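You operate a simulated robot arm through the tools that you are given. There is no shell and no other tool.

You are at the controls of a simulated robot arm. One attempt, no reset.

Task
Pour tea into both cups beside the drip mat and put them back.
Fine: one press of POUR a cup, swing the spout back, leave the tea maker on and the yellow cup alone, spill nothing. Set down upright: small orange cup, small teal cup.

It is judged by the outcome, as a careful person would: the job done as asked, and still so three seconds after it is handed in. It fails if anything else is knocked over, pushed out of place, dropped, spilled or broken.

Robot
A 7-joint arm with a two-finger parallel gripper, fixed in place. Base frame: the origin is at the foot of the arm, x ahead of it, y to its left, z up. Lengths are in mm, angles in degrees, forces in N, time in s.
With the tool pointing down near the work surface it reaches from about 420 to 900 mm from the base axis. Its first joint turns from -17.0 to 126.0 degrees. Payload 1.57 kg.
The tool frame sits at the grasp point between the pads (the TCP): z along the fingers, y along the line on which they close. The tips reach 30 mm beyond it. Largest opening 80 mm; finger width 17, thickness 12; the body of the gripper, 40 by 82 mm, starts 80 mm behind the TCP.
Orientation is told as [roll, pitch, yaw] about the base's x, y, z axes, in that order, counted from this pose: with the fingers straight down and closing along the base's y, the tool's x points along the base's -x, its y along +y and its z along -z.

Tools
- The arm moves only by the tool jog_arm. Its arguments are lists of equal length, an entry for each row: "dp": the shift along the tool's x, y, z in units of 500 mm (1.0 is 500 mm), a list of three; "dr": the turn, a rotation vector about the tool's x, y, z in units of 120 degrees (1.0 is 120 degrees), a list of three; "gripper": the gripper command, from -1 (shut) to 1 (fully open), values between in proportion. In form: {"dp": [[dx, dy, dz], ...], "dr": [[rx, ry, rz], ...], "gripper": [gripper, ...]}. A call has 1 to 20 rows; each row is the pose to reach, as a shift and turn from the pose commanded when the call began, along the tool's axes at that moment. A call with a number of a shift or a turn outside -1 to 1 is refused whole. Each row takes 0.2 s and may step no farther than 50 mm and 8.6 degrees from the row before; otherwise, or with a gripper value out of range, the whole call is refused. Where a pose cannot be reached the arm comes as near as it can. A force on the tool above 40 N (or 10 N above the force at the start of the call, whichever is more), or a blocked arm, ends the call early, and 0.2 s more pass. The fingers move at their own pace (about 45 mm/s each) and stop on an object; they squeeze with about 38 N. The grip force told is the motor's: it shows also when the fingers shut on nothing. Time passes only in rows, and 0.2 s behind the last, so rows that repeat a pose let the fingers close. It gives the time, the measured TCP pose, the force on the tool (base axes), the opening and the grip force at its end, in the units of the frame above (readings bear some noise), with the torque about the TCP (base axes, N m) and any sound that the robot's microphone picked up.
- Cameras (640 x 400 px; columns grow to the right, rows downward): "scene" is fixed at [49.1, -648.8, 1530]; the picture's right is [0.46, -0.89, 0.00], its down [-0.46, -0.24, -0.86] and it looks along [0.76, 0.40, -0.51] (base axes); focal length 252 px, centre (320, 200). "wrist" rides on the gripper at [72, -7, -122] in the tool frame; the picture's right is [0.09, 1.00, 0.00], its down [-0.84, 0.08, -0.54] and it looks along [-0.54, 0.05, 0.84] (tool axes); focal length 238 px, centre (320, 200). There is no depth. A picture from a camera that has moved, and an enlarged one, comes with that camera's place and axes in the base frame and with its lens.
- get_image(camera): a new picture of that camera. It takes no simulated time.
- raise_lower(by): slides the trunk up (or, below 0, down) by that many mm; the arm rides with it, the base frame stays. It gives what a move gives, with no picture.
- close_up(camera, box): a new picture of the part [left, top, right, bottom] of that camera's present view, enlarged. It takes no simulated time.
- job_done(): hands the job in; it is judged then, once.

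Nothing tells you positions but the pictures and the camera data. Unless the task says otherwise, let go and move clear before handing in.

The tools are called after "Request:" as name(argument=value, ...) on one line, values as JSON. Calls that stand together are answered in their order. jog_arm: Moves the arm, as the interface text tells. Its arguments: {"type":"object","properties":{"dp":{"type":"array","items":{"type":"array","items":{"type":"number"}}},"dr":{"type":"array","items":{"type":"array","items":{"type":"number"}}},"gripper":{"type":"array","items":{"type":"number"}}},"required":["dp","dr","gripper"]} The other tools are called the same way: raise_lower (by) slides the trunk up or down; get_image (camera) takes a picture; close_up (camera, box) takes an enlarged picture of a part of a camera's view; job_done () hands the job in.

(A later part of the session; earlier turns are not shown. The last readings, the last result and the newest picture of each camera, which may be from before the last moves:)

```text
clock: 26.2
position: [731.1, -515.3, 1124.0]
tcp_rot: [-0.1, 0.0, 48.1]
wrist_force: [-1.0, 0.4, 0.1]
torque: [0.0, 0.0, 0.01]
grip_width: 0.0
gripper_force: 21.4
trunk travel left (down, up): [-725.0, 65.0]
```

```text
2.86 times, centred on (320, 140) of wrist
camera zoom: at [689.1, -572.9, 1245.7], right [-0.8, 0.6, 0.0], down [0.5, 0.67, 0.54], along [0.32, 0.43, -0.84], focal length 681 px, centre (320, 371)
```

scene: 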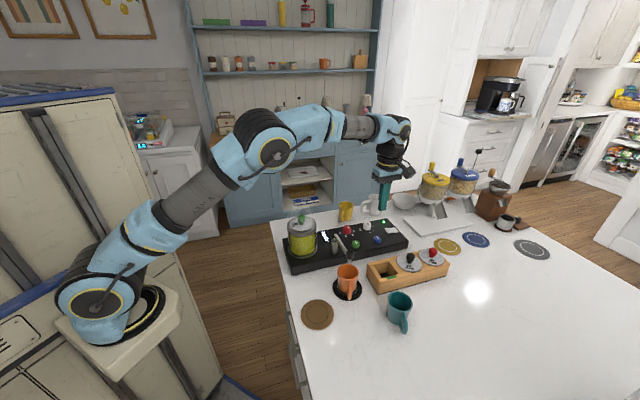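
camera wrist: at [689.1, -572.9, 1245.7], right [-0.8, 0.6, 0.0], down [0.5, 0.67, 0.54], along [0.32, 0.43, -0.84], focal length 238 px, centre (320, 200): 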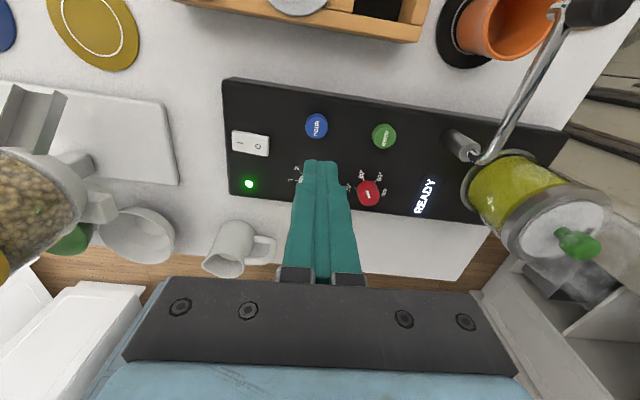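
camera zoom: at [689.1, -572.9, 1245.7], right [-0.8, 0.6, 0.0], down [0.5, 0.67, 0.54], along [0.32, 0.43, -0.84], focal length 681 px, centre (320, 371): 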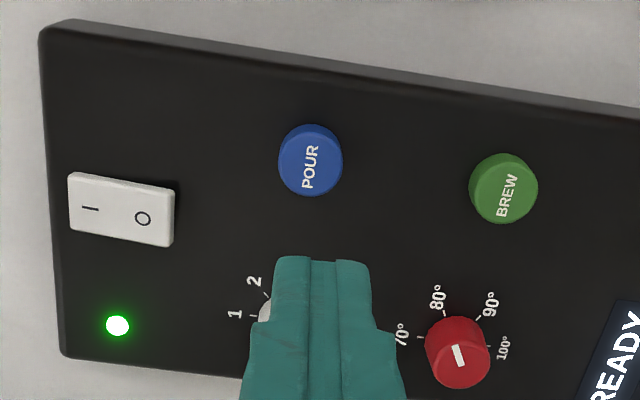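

Small correction needed (about 4 mm). I'll shift and descend to just above the button.

Request:
jog_arm(dp=[[-0.006, -0.008, 0.02], [-0.006, -0.008, 0.06], [-0.006, -0.008, 0.1], [-0.006, -0.008, 0.14], [-0.006, -0.008, 0.17], [-0.006, -0.008, 0.19], [-0.006, -0.008, 0.205], [-0.006, -0.008, 0.205]], dr=[[0, 0, 0], [0, 0, 0], [0, 0, 0], [0, 0, 0], [0, 0, 0], [0, 0, 0], [0, 0, 0], [0, 0, 0]], gripper=[-1, -1, -1, -1, -1, -1, -1, -1])

Request:
get_image(camera="wrist")

Request:
close_up(camera="scene", box=[340, 190, 440, 260])

```text
clock: 28.0
position: [738.7, -516.1, 1021.0]
tcp_rot: [-0.1, -0.1, 48.0]
wrist_force: [0.7, 0.0, 0.6]
torque: [-0.01, -0.01, 0.04]
grip_width: 0.3
gripper_force: 21.7
trunk travel left (down, up): [-725.0, 65.0]
```

```text
taken
camera wrist: at [694.9, -574.0, 1143.0], right [-0.8, 0.6, 0.0], down [0.5, 0.67, 0.54], along [0.32, 0.43, -0.84], focal length 238 px, centre (320, 200)
```

wrist: 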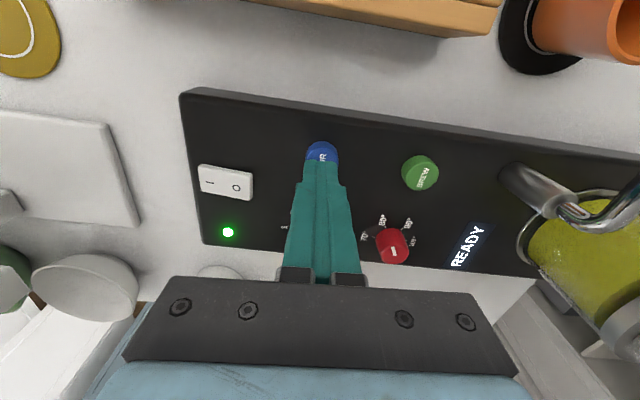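

```text
5.71 times, centred on (390, 225) of scene
camera zoom: at [49.1, -648.8, 1530.0], right [0.46, -0.89, 0.0], down [-0.46, -0.24, -0.86], along [0.76, 0.4, -0.51], focal length 1438 px, centre (-80, 57)
```

zoom: 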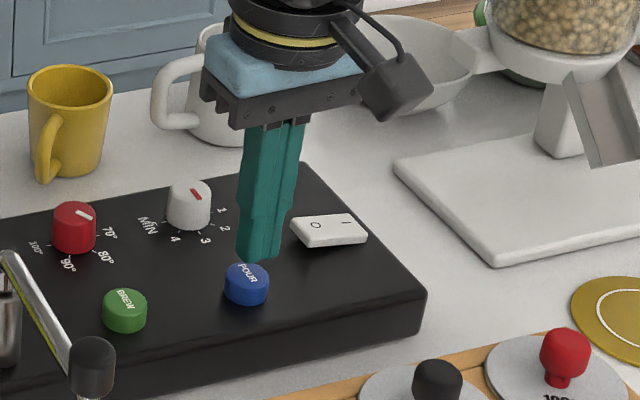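

I'll compare the fingertip and button more closely from the wrist view before pressing.

Request:
close_up(camera="wrist", box=[270, 110, 370, 180])

Request:
close_up(camera="scene", box=[360, 215, 410, 250])

```text
5.71 times, centred on (320, 145) of wrist
camera zoom: at [694.9, -574.0, 1143.0], right [-0.8, 0.6, 0.0], down [0.5, 0.67, 0.54], along [0.32, 0.43, -0.84], focal length 1362 px, centre (320, 514)
```

zoom: 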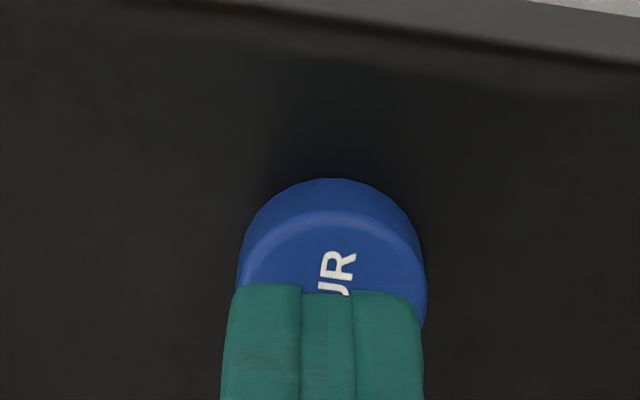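

```text
11.43 times, centred on (385, 232) of scene
camera zoom: at [49.1, -648.8, 1530.0], right [0.46, -0.89, 0.0], down [-0.46, -0.24, -0.86], along [0.76, 0.4, -0.51], focal length 2875 px, centre (-423, -171)
```

zoom: 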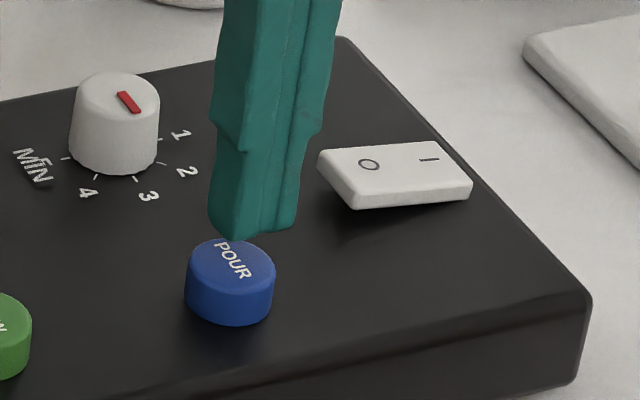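

Cross-checking both cameras, the button top is near z≈971 and about 4 mm off. I'll shift slightly and press down slowly, watching force and sound.

Request:
jog_arm(dp=[[-0.006, 0.004, 0.01], [-0.006, 0.004, 0.02], [-0.006, 0.004, 0.026], [-0.006, 0.004, 0.03], [-0.006, 0.004, 0.034], [-0.006, 0.004, 0.037], [-0.006, 0.004, 0.04], [-0.006, 0.004, 0.042]], dr=[[0, 0, 0], [0, 0, 0], [0, 0, 0], [0, 0, 0], [0, 0, 0], [0, 0, 0], [0, 0, 0], [0, 0, 0]], gripper=[-1, -1, -1, -1, -1, -1, -1, -1])

Request:
close_up(camera="scene", box=[360, 215, 410, 250])

```text
clock: 29.8
position: [736.1, -512.7, 999.4]
tcp_rot: [0.0, 0.0, 48.0]
wrist_force: [0.5, -0.3, 1.9]
torque: [-0.01, -0.01, 0.01]
grip_width: 0.0
gripper_force: 21.2
trunk travel left (down, up): [-725.0, 65.0]
```

```text
11.43 times, centred on (385, 232) of scene
camera zoom: at [49.1, -648.8, 1530.0], right [0.46, -0.89, 0.0], down [-0.46, -0.24, -0.86], along [0.76, 0.4, -0.51], focal length 2875 px, centre (-423, -171)
```

zoom: 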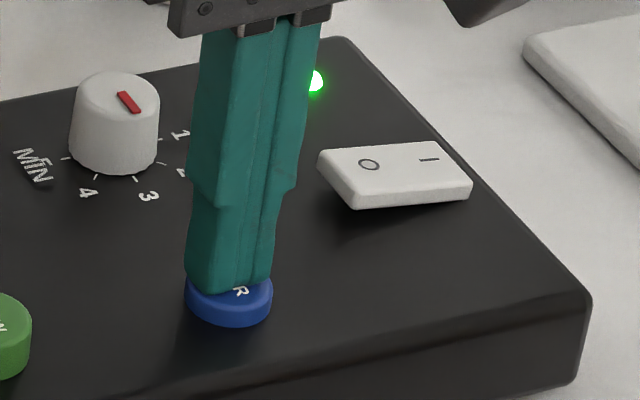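

The tip is just touching the button. I'll continue down in 1 mm steps.

Request:
jog_arm(dp=[[0, 0, 0.002], [0, 0, 0.004], [0, 0, 0.006], [0, 0, 0.008]], dr=[[0, 0, 0], [0, 0, 0], [0, 0, 0], [0, 0, 0]], gripper=[-1, -1, -1, -1])

Request:
close_up(camera="scene", box=[290, 200, 420, 300])

```text
clock: 30.8
position: [735.7, -511.6, 995.1]
tcp_rot: [0.0, 0.0, 48.1]
wrist_force: [0.6, -1.3, 2.6]
torque: [-0.03, -0.05, 0.0]
grip_width: 0.0
gripper_force: 21.0
trunk travel left (down, up): [-725.0, 65.0]
heard: click
```

```text
4.00 times, centred on (355, 250) of scene
camera zoom: at [49.1, -648.8, 1530.0], right [0.46, -0.89, 0.0], down [-0.46, -0.24, -0.86], along [0.76, 0.4, -0.51], focal length 1006 px, centre (180, 0)
```

zoom: 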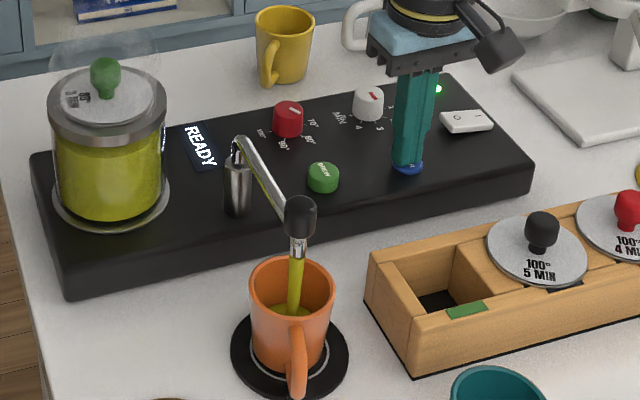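

A click was heard and tea is pouring into the orange cup. I'll release by rising straight up and wait for the pour to finish.

Request:
jog_arm(dp=[[0, 0, -0.03], [0, 0, -0.08], [0, 0, -0.14], [0, 0, -0.2], [0, 0, -0.26], [0, 0, -0.32], [0, 0, -0.36], [0, 0, -0.36]], dr=[[0, 0, 0], [0, 0, 0], [0, 0, 0], [0, 0, 0], [0, 0, 0], [0, 0, 0], [0, 0, 0], [0, 0, 0]], gripper=[-1, -1, -1, -1, -1, -1, -1, -1])

Request:
close_up(camera="scene", box=[290, 200, 420, 300])

```text
clock: 32.6
position: [739.0, -513.0, 1173.9]
tcp_rot: [-0.1, 0.0, 48.2]
wrist_force: [0.2, -0.5, 0.1]
torque: [0.01, 0.01, 0.01]
grip_width: 0.0
gripper_force: 21.8
trunk travel left (down, up): [-725.0, 65.0]
```

```text
4.00 times, centred on (355, 250) of scene
camera zoom: at [49.1, -648.8, 1530.0], right [0.46, -0.89, 0.0], down [-0.46, -0.24, -0.86], along [0.76, 0.4, -0.51], focal length 1006 px, centre (180, 0)
```

zoom: 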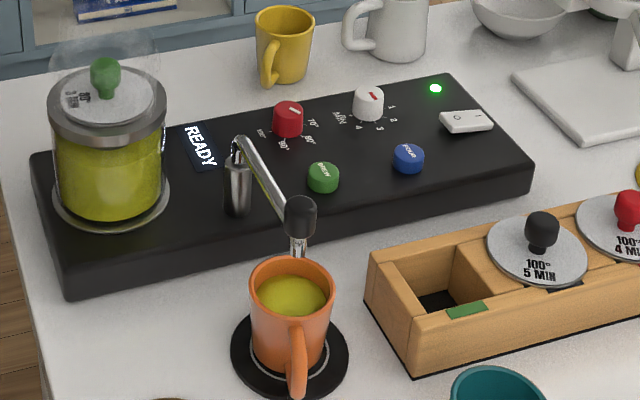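

The pour has finished and the orange cup is nicely filled. I'll return above the spout knob to swing it back.

Request:
jog_arm(dp=[[0.0286, 0.0416, -0.0044], [0.0572, 0.0833, -0.0088], [0.0857, 0.1249, -0.0131], [0.1143, 0.1665, -0.0175], [0.1429, 0.2081, -0.0219], [0.1715, 0.2498, -0.0263], [0.2, 0.2914, -0.0306], [0.2286, 0.333, -0.035], [0.2286, 0.333, -0.035]], dr=[[0, 0, 0], [0, 0, 0], [0, 0, 0], [0, 0, 0], [0, 0, 0], [0, 0, 0], [0, 0, 0], [0, 0, 0], [0, 0, 0]], gripper=[-0.05, -0.05, -0.05, -0.05, -0.05, -0.05, -0.05, -0.05, -0.05])

Request:
close_up(camera="wrist", box=[230, 60, 430, 220])

Request:
close_up(camera="scene", box=[290, 200, 420, 300])

```text
clock: 34.6
position: [536.9, -484.7, 1191.9]
tcp_rot: [-0.1, -0.1, 48.2]
wrist_force: [0.4, -0.1, 0.1]
torque: [0.02, 0.01, 0.01]
grip_width: 38.1
gripper_force: 0.0
trunk travel left (down, up): [-725.0, 65.0]
```

```text
2.50 times, centred on (330, 140) of wrist
camera zoom: at [494.2, -541.5, 1314.2], right [-0.8, 0.6, 0.0], down [0.5, 0.67, 0.54], along [0.32, 0.43, -0.84], focal length 596 px, centre (295, 350)
```

zoom: 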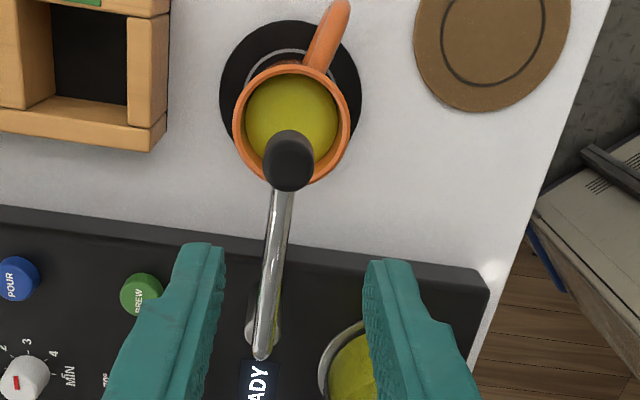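

```text
4.00 times, centred on (355, 250) of scene
camera zoom: at [49.1, -648.8, 1530.0], right [0.46, -0.89, 0.0], down [-0.46, -0.24, -0.86], along [0.76, 0.4, -0.51], focal length 1006 px, centre (180, 0)
```

zoom: 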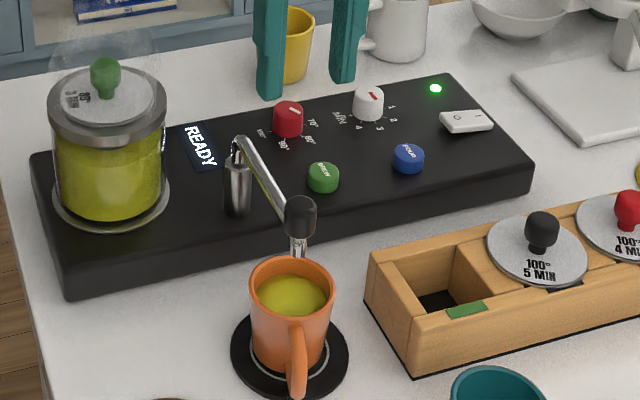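

Tea level is stable, and the spout stayed put. I'll descend around the knob again.

Request:
jog_arm(dp=[[0, -0.004, 0.05], [0, -0.004, 0.1], [0, -0.004, 0.15], [0, -0.004, 0.19], [0, -0.004, 0.22], [0, -0.004, 0.24], [0, -0.004, 0.24], [0, 0, 0.24]], dr=[[0, 0, 0], [0, 0, 0], [0, 0, 0], [0, 0, 0], [0, 0, 0], [0, 0, 0], [0, 0, 0], [0, 0, 0]], gripper=[-0.05, -0.05, -0.05, -0.05, -0.05, -0.05, -0.35, -0.35])

Request:
get_image(camera="wrist")

Request:
close_up(camera="scene", box=[290, 200, 420, 300])

```text
clock: 36.4
position: [535.6, -486.3, 1073.6]
tcp_rot: [0.0, 0.1, 48.0]
wrist_force: [0.0, -0.1, 0.1]
torque: [0.0, 0.01, 0.0]
grip_width: 26.0
gripper_force: 0.2
trunk travel left (down, up): [-725.0, 65.0]
```

```text
taken
camera wrist: at [493.1, -543.9, 1194.6], right [-0.8, 0.6, 0.0], down [0.5, 0.67, 0.54], along [0.32, 0.43, -0.84], focal length 238 px, centre (320, 200)
```

wrist: 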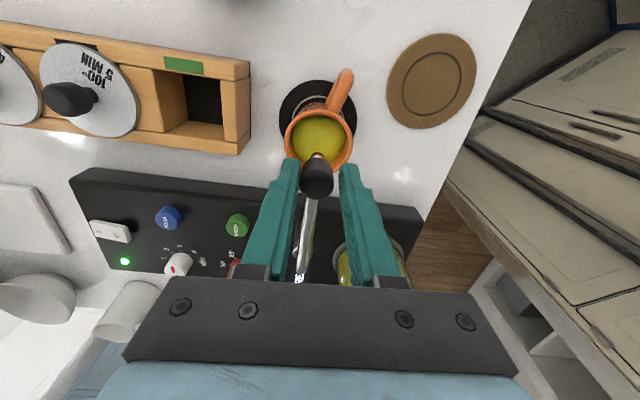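

```text
4.00 times, centred on (355, 250) of scene
camera zoom: at [49.1, -648.8, 1530.0], right [0.46, -0.89, 0.0], down [-0.46, -0.24, -0.86], along [0.76, 0.4, -0.51], focal length 1006 px, centre (180, 0)
```

zoom: 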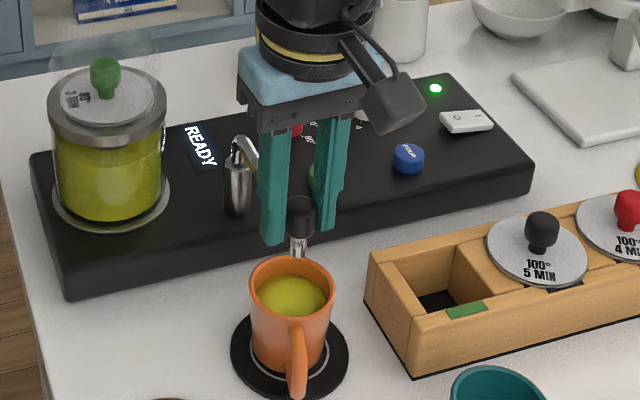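

Caged again. Now the reverse swing back to the pot side along the same arc.

Request:
jog_arm(dp=[[-0.00125, 0.02353, 0], [-0.00499, 0.04679, 0], [-0.01117, 0.06952, 0], [-0.01972, 0.09147, 0], [-0.03055, 0.11239, 0], [-0.04354, 0.13205, 0], [-0.05854, 0.15022, 0], [-0.07538, 0.16669, 0], [-0.09387, 0.18129, 0], [-0.11381, 0.19385, 0], [-0.13496, 0.20423, 0], [-0.15709, 0.2123, 0], [-0.15709, 0.2123, 0]], dr=[[0, 0, 0.0507], [0, 0, 0.1014], [0, 0, 0.1521], [0, 0, 0.2028], [0, 0, 0.2535], [0, 0, 0.3042], [0, 0, 0.3549], [0, 0, 0.4056], [0, 0, 0.4563], [0, 0, 0.507], [0, 0, 0.5576], [0, 0, 0.6083], [0, 0, 0.6083]], gripper=[-0.35, -0.35, -0.35, -0.35, -0.35, -0.35, -0.35, -0.35, -0.35, -0.35, -0.35, -0.35, -0.35])

Request:
get_image(camera="wrist")

Request:
close_up(camera="scene", box=[270, 180, 430, 280])

```text
clock: 39.2
position: [509.5, -357.5, 1072.5]
tcp_rot: [0.0, 0.0, -25.0]
wrist_force: [0.2, -0.2, 0.1]
torque: [0.04, 0.0, 0.03]
grip_width: 26.1
gripper_force: 0.1
trunk travel left (down, up): [-725.0, 65.0]
```

```text
taken
camera wrist: at [442.2, -332.2, 1194.8], right [0.34, 0.94, 0.0], down [0.79, -0.28, 0.54], along [0.51, -0.18, -0.84], focal length 238 px, centre (320, 200)
```

wrist: 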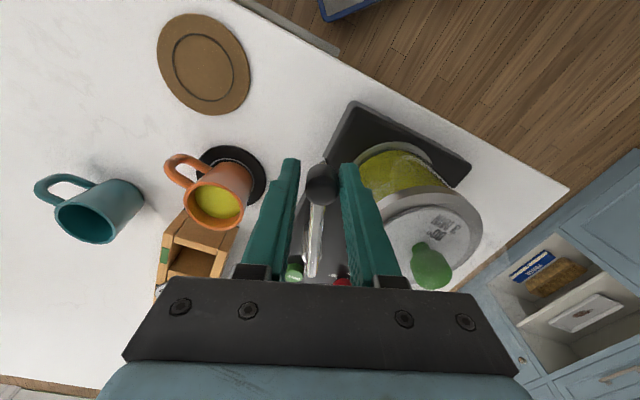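

```text
4.00 times, centred on (350, 230) of scene
camera zoom: at [49.1, -648.8, 1530.0], right [0.46, -0.89, 0.0], down [-0.46, -0.24, -0.86], along [0.76, 0.4, -0.51], focal length 1006 px, centre (200, 80)
```

zoom: 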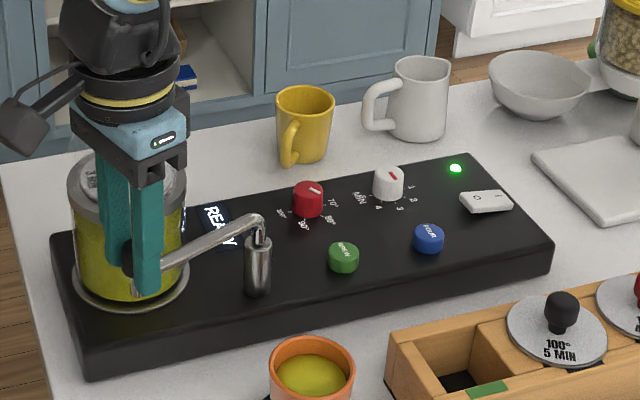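

The knob appears back at its original pixel position. I'll open a little, rise, and compare with the starting picture.

Request:
jog_arm(dp=[[0, 0, 0], [0, 0, -0.03], [0, 0, -0.08], [0, 0, -0.14], [0, 0, -0.2], [0, 0, -0.24], [0, 0, -0.24]], dr=[[0, 0, 0], [0, 0, 0], [0, 0, 0], [0, 0, 0], [0, 0, 0], [0, 0, 0], [0, 0, 0]], gripper=[-0.2, -0.2, -0.2, -0.2, -0.2, -0.2, -0.2])

Request:
close_up(camera="scene", box=[270, 180, 430, 280])

Request:
get_image(camera="wrist")

```text
clock: 40.8
position: [510.8, -355.3, 1193.8]
tcp_rot: [0.0, 0.0, -24.9]
wrist_force: [0.1, -0.2, -0.4]
torque: [0.01, -0.02, 0.01]
grip_width: 32.3
gripper_force: 0.0
trunk travel left (down, up): [-725.0, 65.0]
```

```text
4.00 times, centred on (350, 230) of scene
camera zoom: at [49.1, -648.8, 1530.0], right [0.46, -0.89, 0.0], down [-0.46, -0.24, -0.86], along [0.76, 0.4, -0.51], focal length 1006 px, centre (200, 80)
```

zoom: 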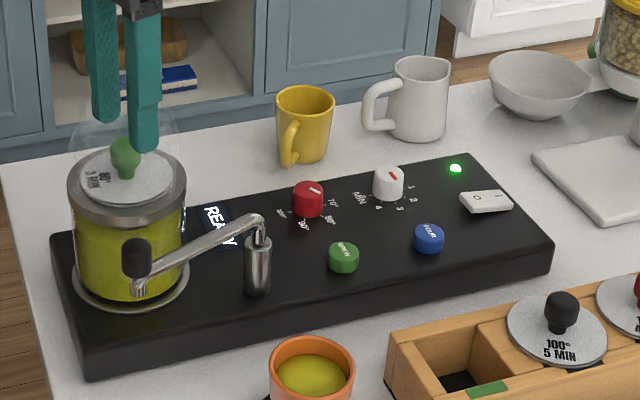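

```text
taken
camera wrist: at [443.0, -330.6, 1315.6], right [0.34, 0.94, 0.0], down [0.79, -0.28, 0.54], along [0.51, -0.18, -0.84], focal length 238 px, centre (320, 200)
```

wrist: 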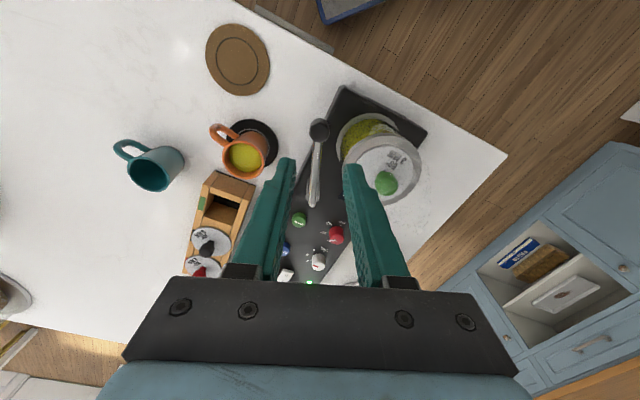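

The spout is back exactly at its starting pixel position, and the light is still on. Now back above the filled orange cup to pick it up.

Request:
jog_arm(dp=[[-0.0226, -0.0308, 0], [-0.0451, -0.0615, 0], [-0.0677, -0.0923, 0], [-0.0903, -0.1231, 0], [-0.1129, -0.1539, 0], [-0.1354, -0.1846, 0], [-0.158, -0.2154, 0], [-0.158, -0.2154, 0.06], [-0.158, -0.2154, 0.12], [-0.158, -0.2154, 0.18], [-0.158, -0.2154, 0.22], [-0.158, -0.2154, 0.22]], dr=[[0, 0, -0.0655], [0, 0, -0.131], [0, 0, -0.1964], [0, 0, -0.2619], [0, 0, -0.3274], [0, 0, -0.3929], [0, 0, -0.4583], [0, 0, -0.4583], [0, 0, -0.4583], [0, 0, -0.4583], [0, 0, -0.4583], [0, 0, -0.4583]], gripper=[0, 0.5, 0.9, 0.9, 0.9, 0.9, 0.9, 0.9, 0.9, 0.9, 0.9, 0.9])

Request:
get_image(camera="wrist")

Request:
close_up(camera="scene", box=[290, 200, 450, 320])

```text
clock: 43.4
position: [536.3, -487.0, 1082.4]
tcp_rot: [0.0, -0.1, 30.1]
wrist_force: [-0.4, -0.8, 0.4]
torque: [-0.01, 0.03, 0.02]
grip_width: 75.7
gripper_force: 0.2
trunk travel left (down, up): [-725.0, 65.0]
```

```text
taken
camera wrist: at [477.7, -528.0, 1205.5], right [-0.58, 0.82, 0.0], down [0.69, 0.49, 0.54], along [0.44, 0.31, -0.84], focal length 238 px, centre (320, 200)
```

wrist: 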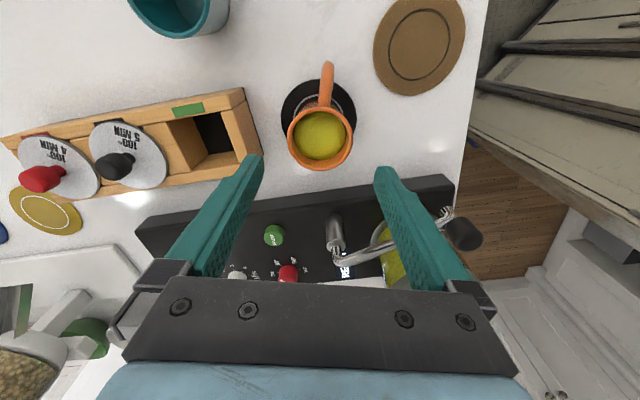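

```text
3.33 times, centred on (370, 260) of scene
camera zoom: at [49.1, -648.8, 1530.0], right [0.46, -0.89, 0.0], down [-0.46, -0.24, -0.86], along [0.76, 0.4, -0.51], focal length 839 px, centre (153, 0)
```

zoom: 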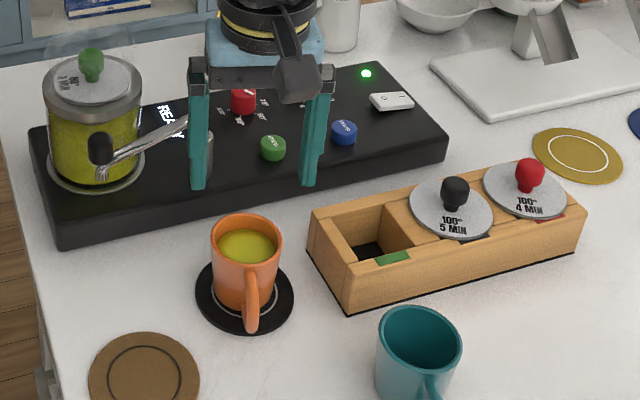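

Cup aligned. I'll descend to the same grasp height and close gently.

Request:
jog_arm(dp=[[0, 0, 0.04], [0, 0, 0.08], [0, 0, 0.12], [0, 0, 0.15], [0, 0, 0.175], [0, 0, 0.195], [0, 0, 0.208], [0, 0, 0.208], [0, 0, 0.208], [0, 0, 0.208], [0, 0, 0.208], [0, 0, 0.208], [0, 0, 0.208]], dr=[[0, 0, 0], [0, 0, 0], [0, 0, 0], [0, 0, 0], [0, 0, 0], [0, 0, 0], [0, 0, 0], [0, 0, 0], [0, 0, 0], [0, 0, 0], [0, 0, 0], [0, 0, 0], [0, 0, 0]], gripper=[0.9, 0.9, 0.9, 0.9, 0.9, 0.9, 0.9, 0.65, 0.58, 0.54, -1, -1, -1])

Request:
get_image(camera="wrist")

Request:
close_up(camera="scene", box=[290, 200, 450, 320])

```text
clock: 46.2
position: [534.9, -487.0, 979.5]
tcp_rot: [0.0, 0.0, 30.1]
wrist_force: [-0.4, -0.1, 0.7]
torque: [-0.01, 0.0, 0.0]
grip_width: 61.2
gripper_force: 37.8
trunk travel left (down, up): [-725.0, 65.0]
```

```text
taken
camera wrist: at [477.1, -528.5, 1101.0], right [-0.58, 0.82, 0.0], down [0.69, 0.49, 0.54], along [0.44, 0.31, -0.84], focal length 238 px, centre (320, 200)
```

wrist: 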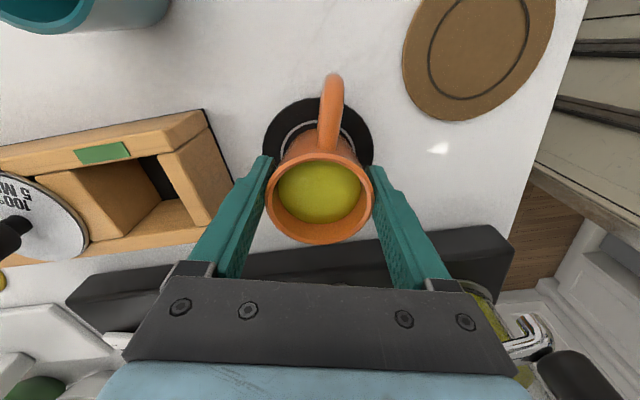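

```text
3.33 times, centred on (370, 260) of scene
camera zoom: at [49.1, -648.8, 1530.0], right [0.46, -0.89, 0.0], down [-0.46, -0.24, -0.86], along [0.76, 0.4, -0.51], focal length 839 px, centre (153, 0)
```

zoom: 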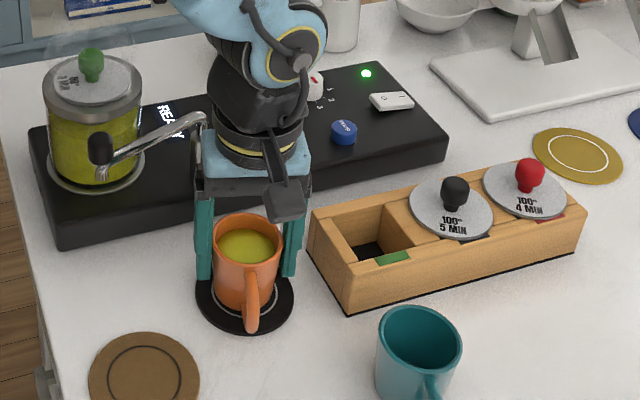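

Firm grip on the filled cup. I'll lift slowly and smoothly.

Request:
jog_arm(dp=[[0, 0, -0.003], [0, 0, -0.008], [0, 0, -0.015], [0, 0, -0.024], [0, 0, -0.034], [0, 0, -0.044], [0, 0, -0.053], [0, 0, -0.061], [0, 0, -0.067], [0, 0, -0.071], [0, 0, -0.071], [0, 0, -0.071]], dr=[[0, 0, 0], [0, 0, 0], [0, 0, 0], [0, 0, 0], [0, 0, 0], [0, 0, 0], [0, 0, 0], [0, 0, 0], [0, 0, 0], [0, 0, 0], [0, 0, 0], [0, 0, 0]], gripper=[-1, -1, -1, -1, -1, -1, -1, -1, -1, -1, -1, -1])

Request:
close_up(camera="scene", box=[290, 200, 450, 320])

Request:
get_image(camera="wrist")

```text
clock: 48.8
position: [536.0, -488.0, 1014.9]
tcp_rot: [0.0, 0.0, 30.1]
wrist_force: [-0.5, 0.1, -1.7]
torque: [-0.02, -0.04, 0.03]
grip_width: 60.9
gripper_force: 38.3
trunk travel left (down, up): [-725.0, 65.0]
```

```text
3.33 times, centred on (370, 260) of scene
camera zoom: at [49.1, -648.8, 1530.0], right [0.46, -0.89, 0.0], down [-0.46, -0.24, -0.86], along [0.76, 0.4, -0.51], focal length 839 px, centre (153, 0)
```

zoom: 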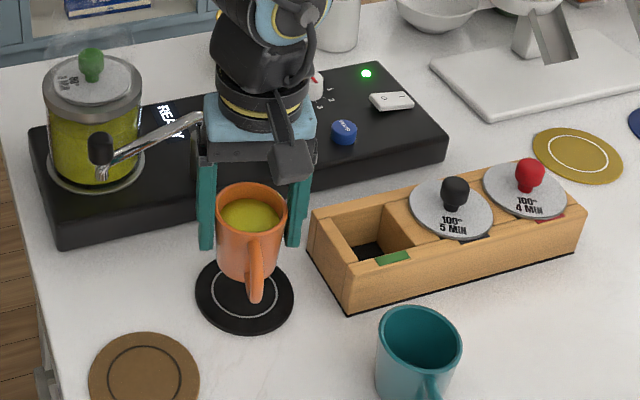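

```text
taken
camera wrist: at [477.8, -529.2, 1136.7], right [-0.58, 0.82, 0.0], down [0.69, 0.49, 0.54], along [0.44, 0.31, -0.84], focal length 238 px, centre (320, 200)
```

wrist: 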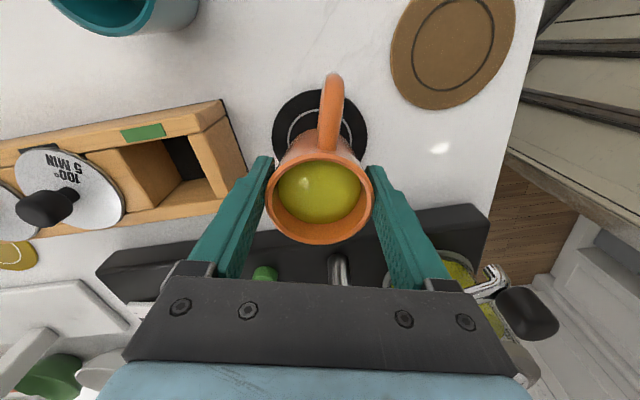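

Level with no spill. I'll carry it back to its original spot with a smooth, slow profile.

Request:
jog_arm(dp=[[0.0004, -0.0001, 0], [0.0029, -0.0005, 0], [0.009, -0.0017, 0], [0.0195, -0.0036, 0], [0.0344, -0.0063, 0], [0.0534, -0.0099, 0], [0.076, -0.014, 0], [0.101, -0.0186, 0], [0.1273, -0.0235, 0], [0.1536, -0.0284, 0], [0.1786, -0.033, 0], [0.2012, -0.0371, 0], [0.2202, -0.0407, 0], [0.2351, -0.0434, 0], [0.2456, -0.0453, 0], [0.2517, -0.0465, 0], [0.2542, -0.0469, 0], [0.2546, -0.047, 0], [0.2546, -0.047, 0]], dr=[[0, 0, 0], [0, 0, 0], [0, 0, 0], [0, 0, 0], [0, 0, 0], [0, 0, 0], [0, 0, 0], [0, 0, 0], [0, 0, 0], [0, 0, 0], [0, 0, 0], [0, 0, 0], [0, 0, 0], [0, 0, 0], [0, 0, 0], [0, 0, 0], [0, 0, 0], [0, 0, 0], [0, 0, 0]], gripper=[-1, -1, -1, -1, -1, -1, -1, -1, -1, -1, -1, -1, -1, -1, -1, -1, -1, -1, -1])

Request:
get_image(camera="wrist")

Request:
close_up(camera="scene", box=[320, 240, 440, 350])

```text
clock: 52.8
position: [439.3, -571.9, 1015.5]
tcp_rot: [0.0, 0.0, 30.2]
wrist_force: [0.2, 0.2, -2.5]
torque: [-0.03, 0.0, 0.0]
grip_width: 61.1
gripper_force: 37.6
trunk travel left (down, up): [-725.0, 65.0]
```

```text
taken
camera wrist: at [380.6, -611.8, 1136.8], right [-0.58, 0.82, 0.0], down [0.69, 0.49, 0.54], along [0.44, 0.31, -0.84], focal length 238 px, centre (320, 200)
```

wrist: 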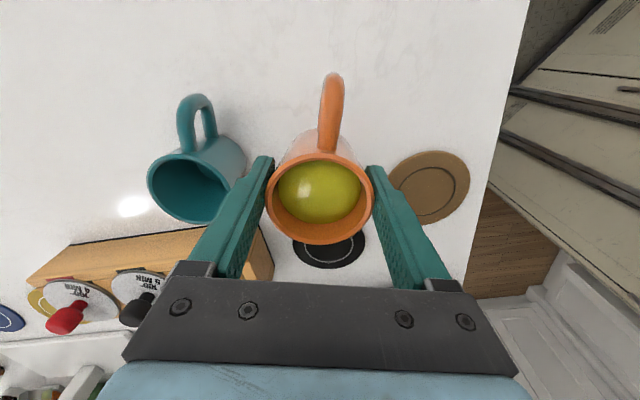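

```text
3.64 times, centred on (380, 295) of scene
camera zoom: at [49.1, -648.8, 1530.0], right [0.46, -0.89, 0.0], down [-0.46, -0.24, -0.86], along [0.76, 0.4, -0.51], focal length 915 px, centre (102, -146)
```

zoom: 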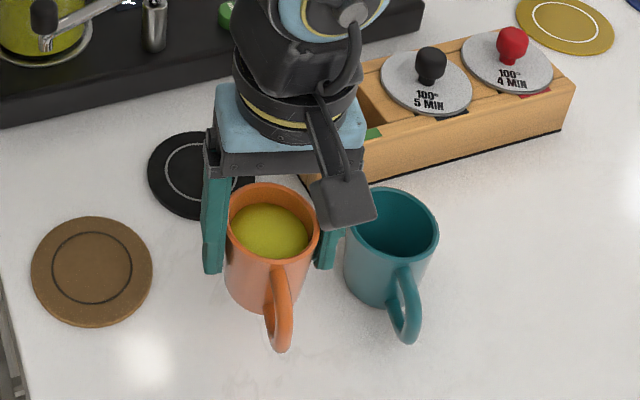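

Positioned over the original spot. Lowering slowly to the counter.

Request:
jog_arm(dp=[[0, 0, 0.004], [0, 0, 0.012], [0, 0, 0.023], [0, 0, 0.035], [0, 0, 0.047], [0, 0, 0.058], [0, 0, 0.066], [0, 0, 0.072], [0, 0, 0.075], [0, 0, 0.077], [0, 0, 0.078], [0, 0, 0.078]], dr=[[0, 0, 0], [0, 0, 0], [0, 0, 0], [0, 0, 0], [0, 0, 0], [0, 0, 0], [0, 0, 0], [0, 0, 0], [0, 0, 0], [0, 0, 0], [0, 0, 0], [0, 0, 0]], gripper=[-1, -1, -1, -1, -1, -1, -1, -1, -1, -1, -1, -1])

```text
clock: 55.4
position: [437.9, -570.4, 974.7]
tcp_rot: [0.0, 0.0, 30.1]
wrist_force: [0.3, 0.0, -2.8]
torque: [0.03, 0.0, -0.01]
grip_width: 61.0
gripper_force: 37.7
trunk travel left (down, up): [-725.0, 65.0]
```

Still hanging (weight about 2.8 N). I'll lower in sub-millimetre steps until contact.

Request:
jog_arm(dp=[[0, 0, 0.001], [0, 0, 0.002], [0, 0, 0.003], [0, 0, 0.003]], dr=[[0, 0, 0], [0, 0, 0], [0, 0, 0], [0, 0, 0]], gripper=[-1, -1, -1, -1])

```text
clock: 56.4
position: [437.9, -572.7, 975.0]
tcp_rot: [-0.1, 0.0, 30.2]
wrist_force: [-0.5, 1.9, 3.1]
torque: [0.0, -0.04, 0.0]
grip_width: 61.2
gripper_force: 37.7
trunk travel left (down, up): [-725.0, 65.0]
```

Contact made. I'll release gently.

Request:
jog_arm(dp=[[0, 0, 0], [0, 0, 0], [0, 0, 0], [0, 0, 0], [0, 0, 0], [0, 0, 0]], dr=[[0, 0, 0], [0, 0, 0], [0, 0, 0], [0, 0, 0], [0, 0, 0], [0, 0, 0]], gripper=[0.54, 0.58, 0.65, 0.8, 0.9, 0.9])

Request:
get_image(camera="wrist")

Request:
close_up(camera="scene", box=[320, 240, 440, 350])

```text
clock: 57.8
position: [436.8, -572.6, 973.9]
tcp_rot: [0.0, 0.0, 30.0]
wrist_force: [-0.5, 0.2, -0.3]
torque: [0.01, -0.03, 0.02]
grip_width: 75.9
gripper_force: 0.1
trunk travel left (down, up): [-725.0, 65.0]
```

```text
taken
camera wrist: at [379.4, -613.3, 1095.7], right [-0.58, 0.82, 0.0], down [0.69, 0.49, 0.54], along [0.44, 0.31, -0.84], focal length 238 px, centre (320, 200)
```

wrist: 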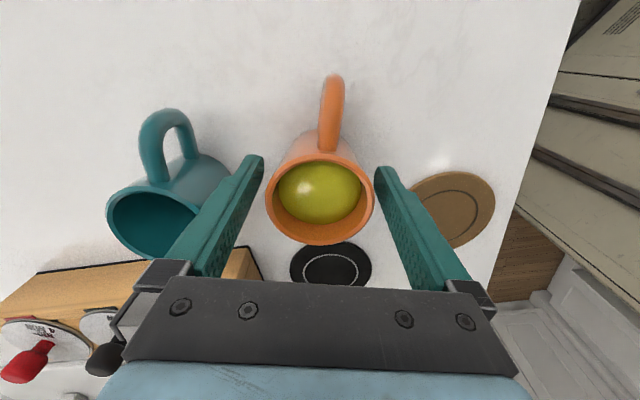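

```text
3.64 times, centred on (380, 295) of scene
camera zoom: at [49.1, -648.8, 1530.0], right [0.46, -0.89, 0.0], down [-0.46, -0.24, -0.86], along [0.76, 0.4, -0.51], focal length 915 px, centre (102, -146)
```

zoom: 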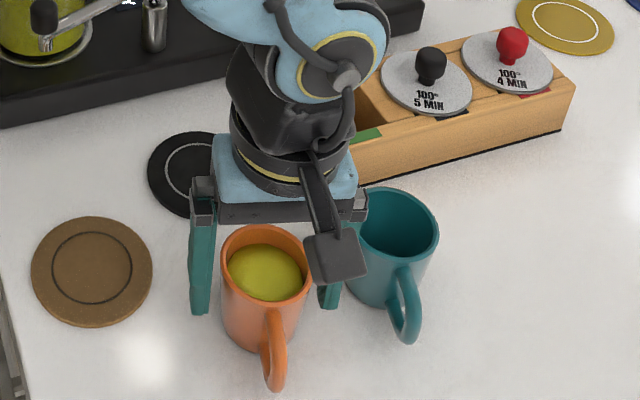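

The orange cup is back at its original pixels, upright, handle as before. I'll rise and move over the teal cup.

Request:
jog_arm(dp=[[0, 0, -0.02], [0, 0, -0.06], [0, 0, -0.11], [0, 0, -0.16], [0, 0, -0.2], [-0.0104, -0.0374, -0.2], [-0.0209, -0.0749, -0.2], [-0.0313, -0.1123, -0.2], [-0.0418, -0.1498, -0.2], [-0.0522, -0.1872, -0.2], [-0.0522, -0.1872, -0.2]], dr=[[0, 0, 0], [0, 0, 0], [0, 0, 0], [0, 0, 0], [0, 0, 0], [0, 0, 0], [0, 0, 0], [0, 0, 0], [0, 0, 0], [0, 0, 0], [0, 0, 0]], gripper=[0.9, 0.9, 0.9, 0.9, 0.9, 1, 1, 1, 1, 1, 1])

Request:
close_up(camera="wrist", box=[220, 40, 420, 200])

Request:
close_up(camera="scene", box=[320, 240, 440, 350])

```text
clock: 60.2
position: [507.1, -639.7, 1073.7]
tcp_rot: [-0.1, 0.1, 30.1]
wrist_force: [0.1, -0.8, -0.5]
torque: [0.02, -0.01, 0.01]
grip_width: 79.8
gripper_force: 0.0
trunk travel left (down, up): [-725.0, 65.0]
```

```text
2.50 times, centred on (320, 120) of wrist
camera zoom: at [448.8, -681.3, 1195.2], right [-0.58, 0.82, 0.0], down [0.69, 0.49, 0.54], along [0.44, 0.31, -0.84], focal length 596 px, centre (320, 400)
```

zoom: 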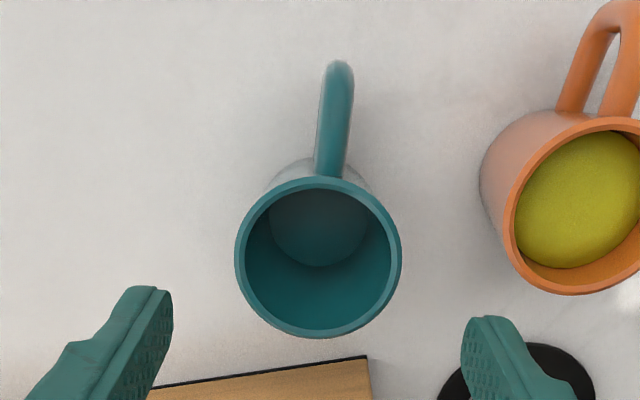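

```text
3.64 times, centred on (380, 295) of scene
camera zoom: at [49.1, -648.8, 1530.0], right [0.46, -0.89, 0.0], down [-0.46, -0.24, -0.86], along [0.76, 0.4, -0.51], focal length 915 px, centre (102, -146)
```

zoom: 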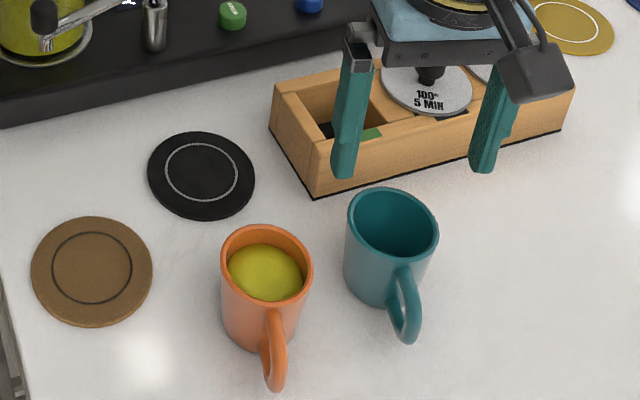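

Alignment is good (about 2.5 mm along x to correct). I'll descend onto the teal cup and close gently.

Request:
jog_arm(dp=[[-0.005, -0.001, 0.03], [-0.005, -0.001, 0.07], [-0.005, -0.001, 0.11], [-0.005, -0.001, 0.145], [-0.005, -0.001, 0.17], [-0.005, -0.001, 0.19], [-0.005, -0.001, 0.199], [-0.005, -0.001, 0.199]], dr=[[0, 0, 0], [0, 0, 0], [0, 0, 0], [0, 0, 0], [0, 0, 0], [0, 0, 0], [0, 0, 0], [0, 0, 0]], gripper=[1, 1, 1, 1, 1, 1, 1, 1])

Request:
get_image(camera="wrist")

Request:
close_up(camera="scene", box=[320, 240, 440, 350])

```text
clock: 62.0
position: [509.9, -639.1, 974.0]
tcp_rot: [0.0, -0.1, 30.0]
wrist_force: [-0.1, 0.5, -0.5]
torque: [0.02, -0.01, -0.01]
grip_width: 80.1
gripper_force: 0.1
trunk travel left (down, up): [-725.0, 65.0]
```

```text
taken
camera wrist: at [451.7, -680.6, 1095.9], right [-0.58, 0.82, 0.0], down [0.69, 0.49, 0.54], along [0.44, 0.31, -0.84], focal length 238 px, centre (320, 200)
```

wrist: 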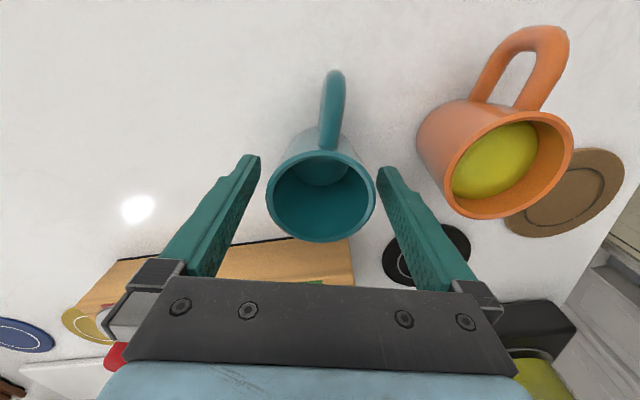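

```text
3.64 times, centred on (380, 295) of scene
camera zoom: at [49.1, -648.8, 1530.0], right [0.46, -0.89, 0.0], down [-0.46, -0.24, -0.86], along [0.76, 0.4, -0.51], focal length 915 px, centre (102, -146)
```

zoom: 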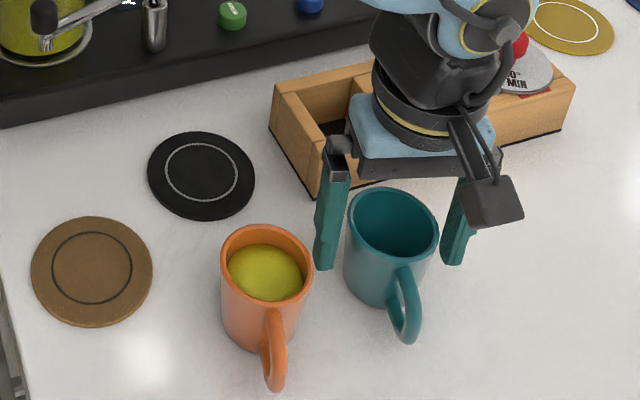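

The teal cup is centred. Closing gently.

Request:
jog_arm(dp=[[0, 0, 0], [0, 0, 0], [0, 0, 0], [0, 0, 0], [0, 0, 0], [0, 0, 0]], dr=[[0, 0, 0], [0, 0, 0], [0, 0, 0], [0, 0, 0], [0, 0, 0], [0, 0, 0]], gripper=[0.65, 0.58, 0.54, -1, -1, -1])

Request:
get_image(camera="wrist")

```text
clock: 63.4
position: [509.6, -640.1, 973.7]
tcp_rot: [-0.1, 0.1, 30.1]
wrist_force: [-0.8, 0.6, 0.6]
torque: [-0.01, -0.01, -0.01]
grip_width: 61.1
gripper_force: 38.3
trunk travel left (down, up): [-725.0, 65.0]
```

```text
taken
camera wrist: at [451.7, -680.6, 1096.0], right [-0.58, 0.82, 0.0], down [0.69, 0.49, 0.54], along [0.44, 0.31, -0.84], focal length 238 px, centre (320, 200)
```

wrist: 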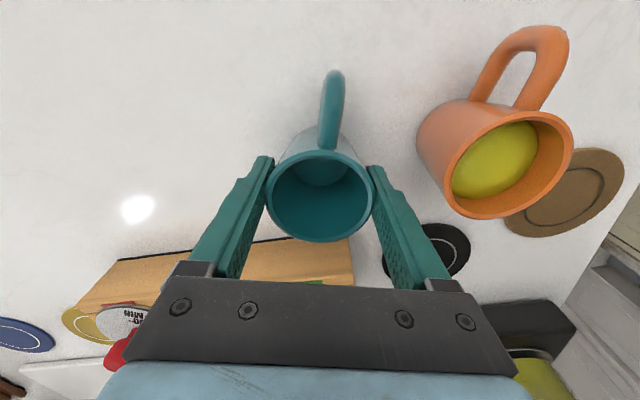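

Teal gripped. I'll lift 80 mm to clear the box and orange cup, then move over the mat.

Request:
jog_arm(dp=[[0, 0, -0.01], [0, 0, -0.03], [0, 0, -0.06], [0, 0, -0.1], [0, 0, -0.14], [0, 0, -0.16], [-0.0197, 0.0235, -0.16], [-0.0395, 0.047, -0.16], [-0.0592, 0.0706, -0.16], [-0.079, 0.0941, -0.16], [-0.0987, 0.1176, -0.16], [-0.1184, 0.1411, -0.16], [-0.1382, 0.1646, -0.16], [-0.1579, 0.1882, -0.16], [-0.1777, 0.2117, -0.16], [-0.1974, 0.2352, -0.16], [-0.1974, 0.2352, -0.16]], dr=[[0, 0, 0], [0, 0, 0], [0, 0, 0], [0, 0, 0], [0, 0, 0], [0, 0, 0], [0, 0, 0], [0, 0, 0], [0, 0, 0], [0, 0, 0], [0, 0, 0], [0, 0, 0], [0, 0, 0], [0, 0, 0], [0, 0, 0], [0, 0, 0], [0, 0, 0]], gripper=[-1, -1, -1, -1, -1, -1, -1, -1, -1, -1, -1, -1, -1, -1, -1, -1, -1])

Request:
get_image(camera="wrist")

Request:
close_up(camera="scene", box=[280, 200, 440, 340])

```text
clock: 67.0
position: [536.4, -489.8, 1054.3]
tcp_rot: [0.0, 0.0, 30.2]
wrist_force: [-0.3, 0.0, -1.4]
torque: [-0.02, 0.02, 0.0]
grip_width: 60.9
gripper_force: 38.4
trunk travel left (down, up): [-725.0, 65.0]
```

```text
taken
camera wrist: at [478.9, -530.6, 1176.7], right [-0.58, 0.82, 0.0], down [0.69, 0.49, 0.54], along [0.44, 0.31, -0.84], focal length 238 px, centre (320, 200)
```

wrist: 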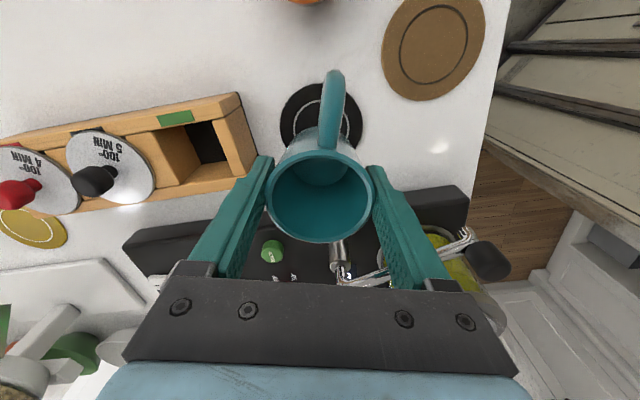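

```text
2.86 times, centred on (360, 270) of scene
camera zoom: at [49.1, -648.8, 1530.0], right [0.46, -0.89, 0.0], down [-0.46, -0.24, -0.86], along [0.76, 0.4, -0.51], focal length 719 px, centre (206, 0)
```

zoom: 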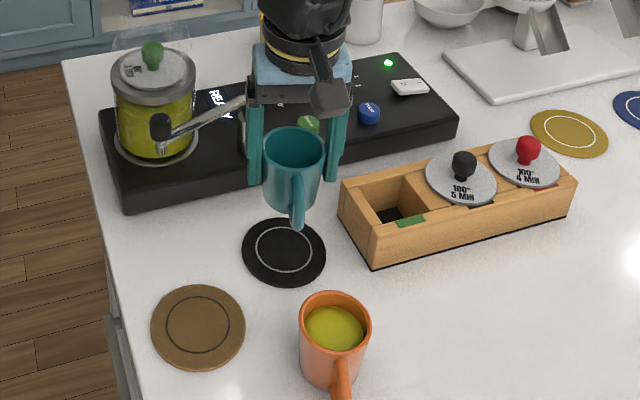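

Centred above the mat. Lowering to the mat.

Request:
jog_arm(dp=[[0, 0, 0.02], [0, 0, 0.05], [0, 0, 0.08], [0, 0, 0.11], [0, 0, 0.13], [0, 0, 0.142], [0, 0, 0.147], [0, 0, 0.149], [0, 0, 0.149]], dr=[[0, 0, 0], [0, 0, 0], [0, 0, 0], [0, 0, 0], [0, 0, 0], [0, 0, 0], [0, 0, 0], [0, 0, 0], [0, 0, 0]], gripper=[-1, -1, -1, -1, -1, -1, -1, -1, -1])

```text
clock: 69.0
position: [537.6, -486.4, 980.1]
tcp_rot: [0.1, 0.0, 30.1]
wrist_force: [-0.4, -0.9, -1.3]
torque: [0.01, -0.03, 0.02]
grip_width: 60.9
gripper_force: 38.4
trunk travel left (down, up): [-725.0, 65.0]
```

Request:
jog_arm(dp=[[0, 0, 0.001], [0, 0, 0.002], [0, 0, 0.003], [0, 0, 0.003]], dr=[[0, 0, 0], [0, 0, 0], [0, 0, 0], [0, 0, 0]], gripper=[-1, -1, -1, -1])

```text
clock: 70.0
position: [535.4, -488.1, 978.1]
tcp_rot: [-0.1, 0.0, 30.0]
wrist_force: [-6.2, 1.4, 12.6]
torque: [-0.18, 0.26, -0.11]
grip_width: 60.7
gripper_force: 37.9
trunk travel left (down, up): [-725.0, 65.0]
```

Firm contact with the mat. I'll back off a hair and release.

Request:
jog_arm(dp=[[0, 0, -0.001], [0, 0, -0.001], [0, 0, -0.001], [0, 0, -0.001], [0, 0, -0.001]], dr=[[0, 0, 0], [0, 0, 0], [0, 0, 0], [0, 0, 0], [0, 0, 0]], gripper=[-1, 0.54, 0.65, 0.9, 0.9])

Request:
get_image(camera="wrist")

Request:
close_up(camera="scene", box=[280, 200, 440, 340])

```text
clock: 71.2
position: [536.6, -487.5, 978.5]
tcp_rot: [0.0, 0.1, 30.2]
wrist_force: [0.6, 0.3, 0.4]
torque: [0.01, -0.02, -0.02]
grip_width: 76.1
gripper_force: 0.0
trunk travel left (down, up): [-725.0, 65.0]
```

```text
taken
camera wrist: at [478.4, -529.1, 1100.7], right [-0.58, 0.82, 0.0], down [0.69, 0.49, 0.54], along [0.44, 0.31, -0.84], focal length 238 px, centre (320, 200)
```

wrist: 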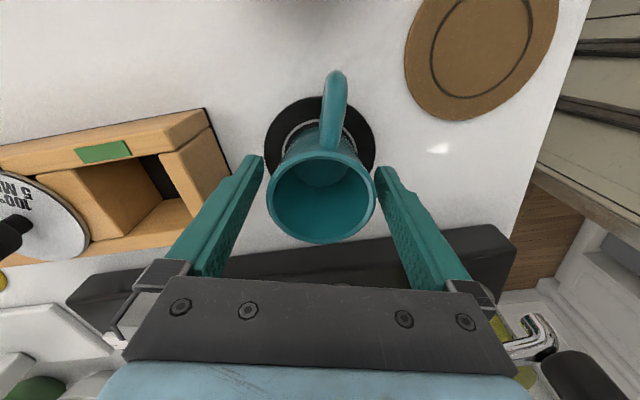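

```text
2.86 times, centred on (360, 270) of scene
camera zoom: at [49.1, -648.8, 1530.0], right [0.46, -0.89, 0.0], down [-0.46, -0.24, -0.86], along [0.76, 0.4, -0.51], focal length 719 px, centre (206, 0)
```

zoom: 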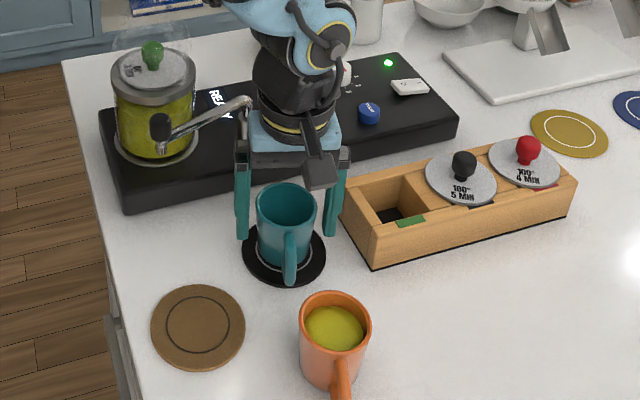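

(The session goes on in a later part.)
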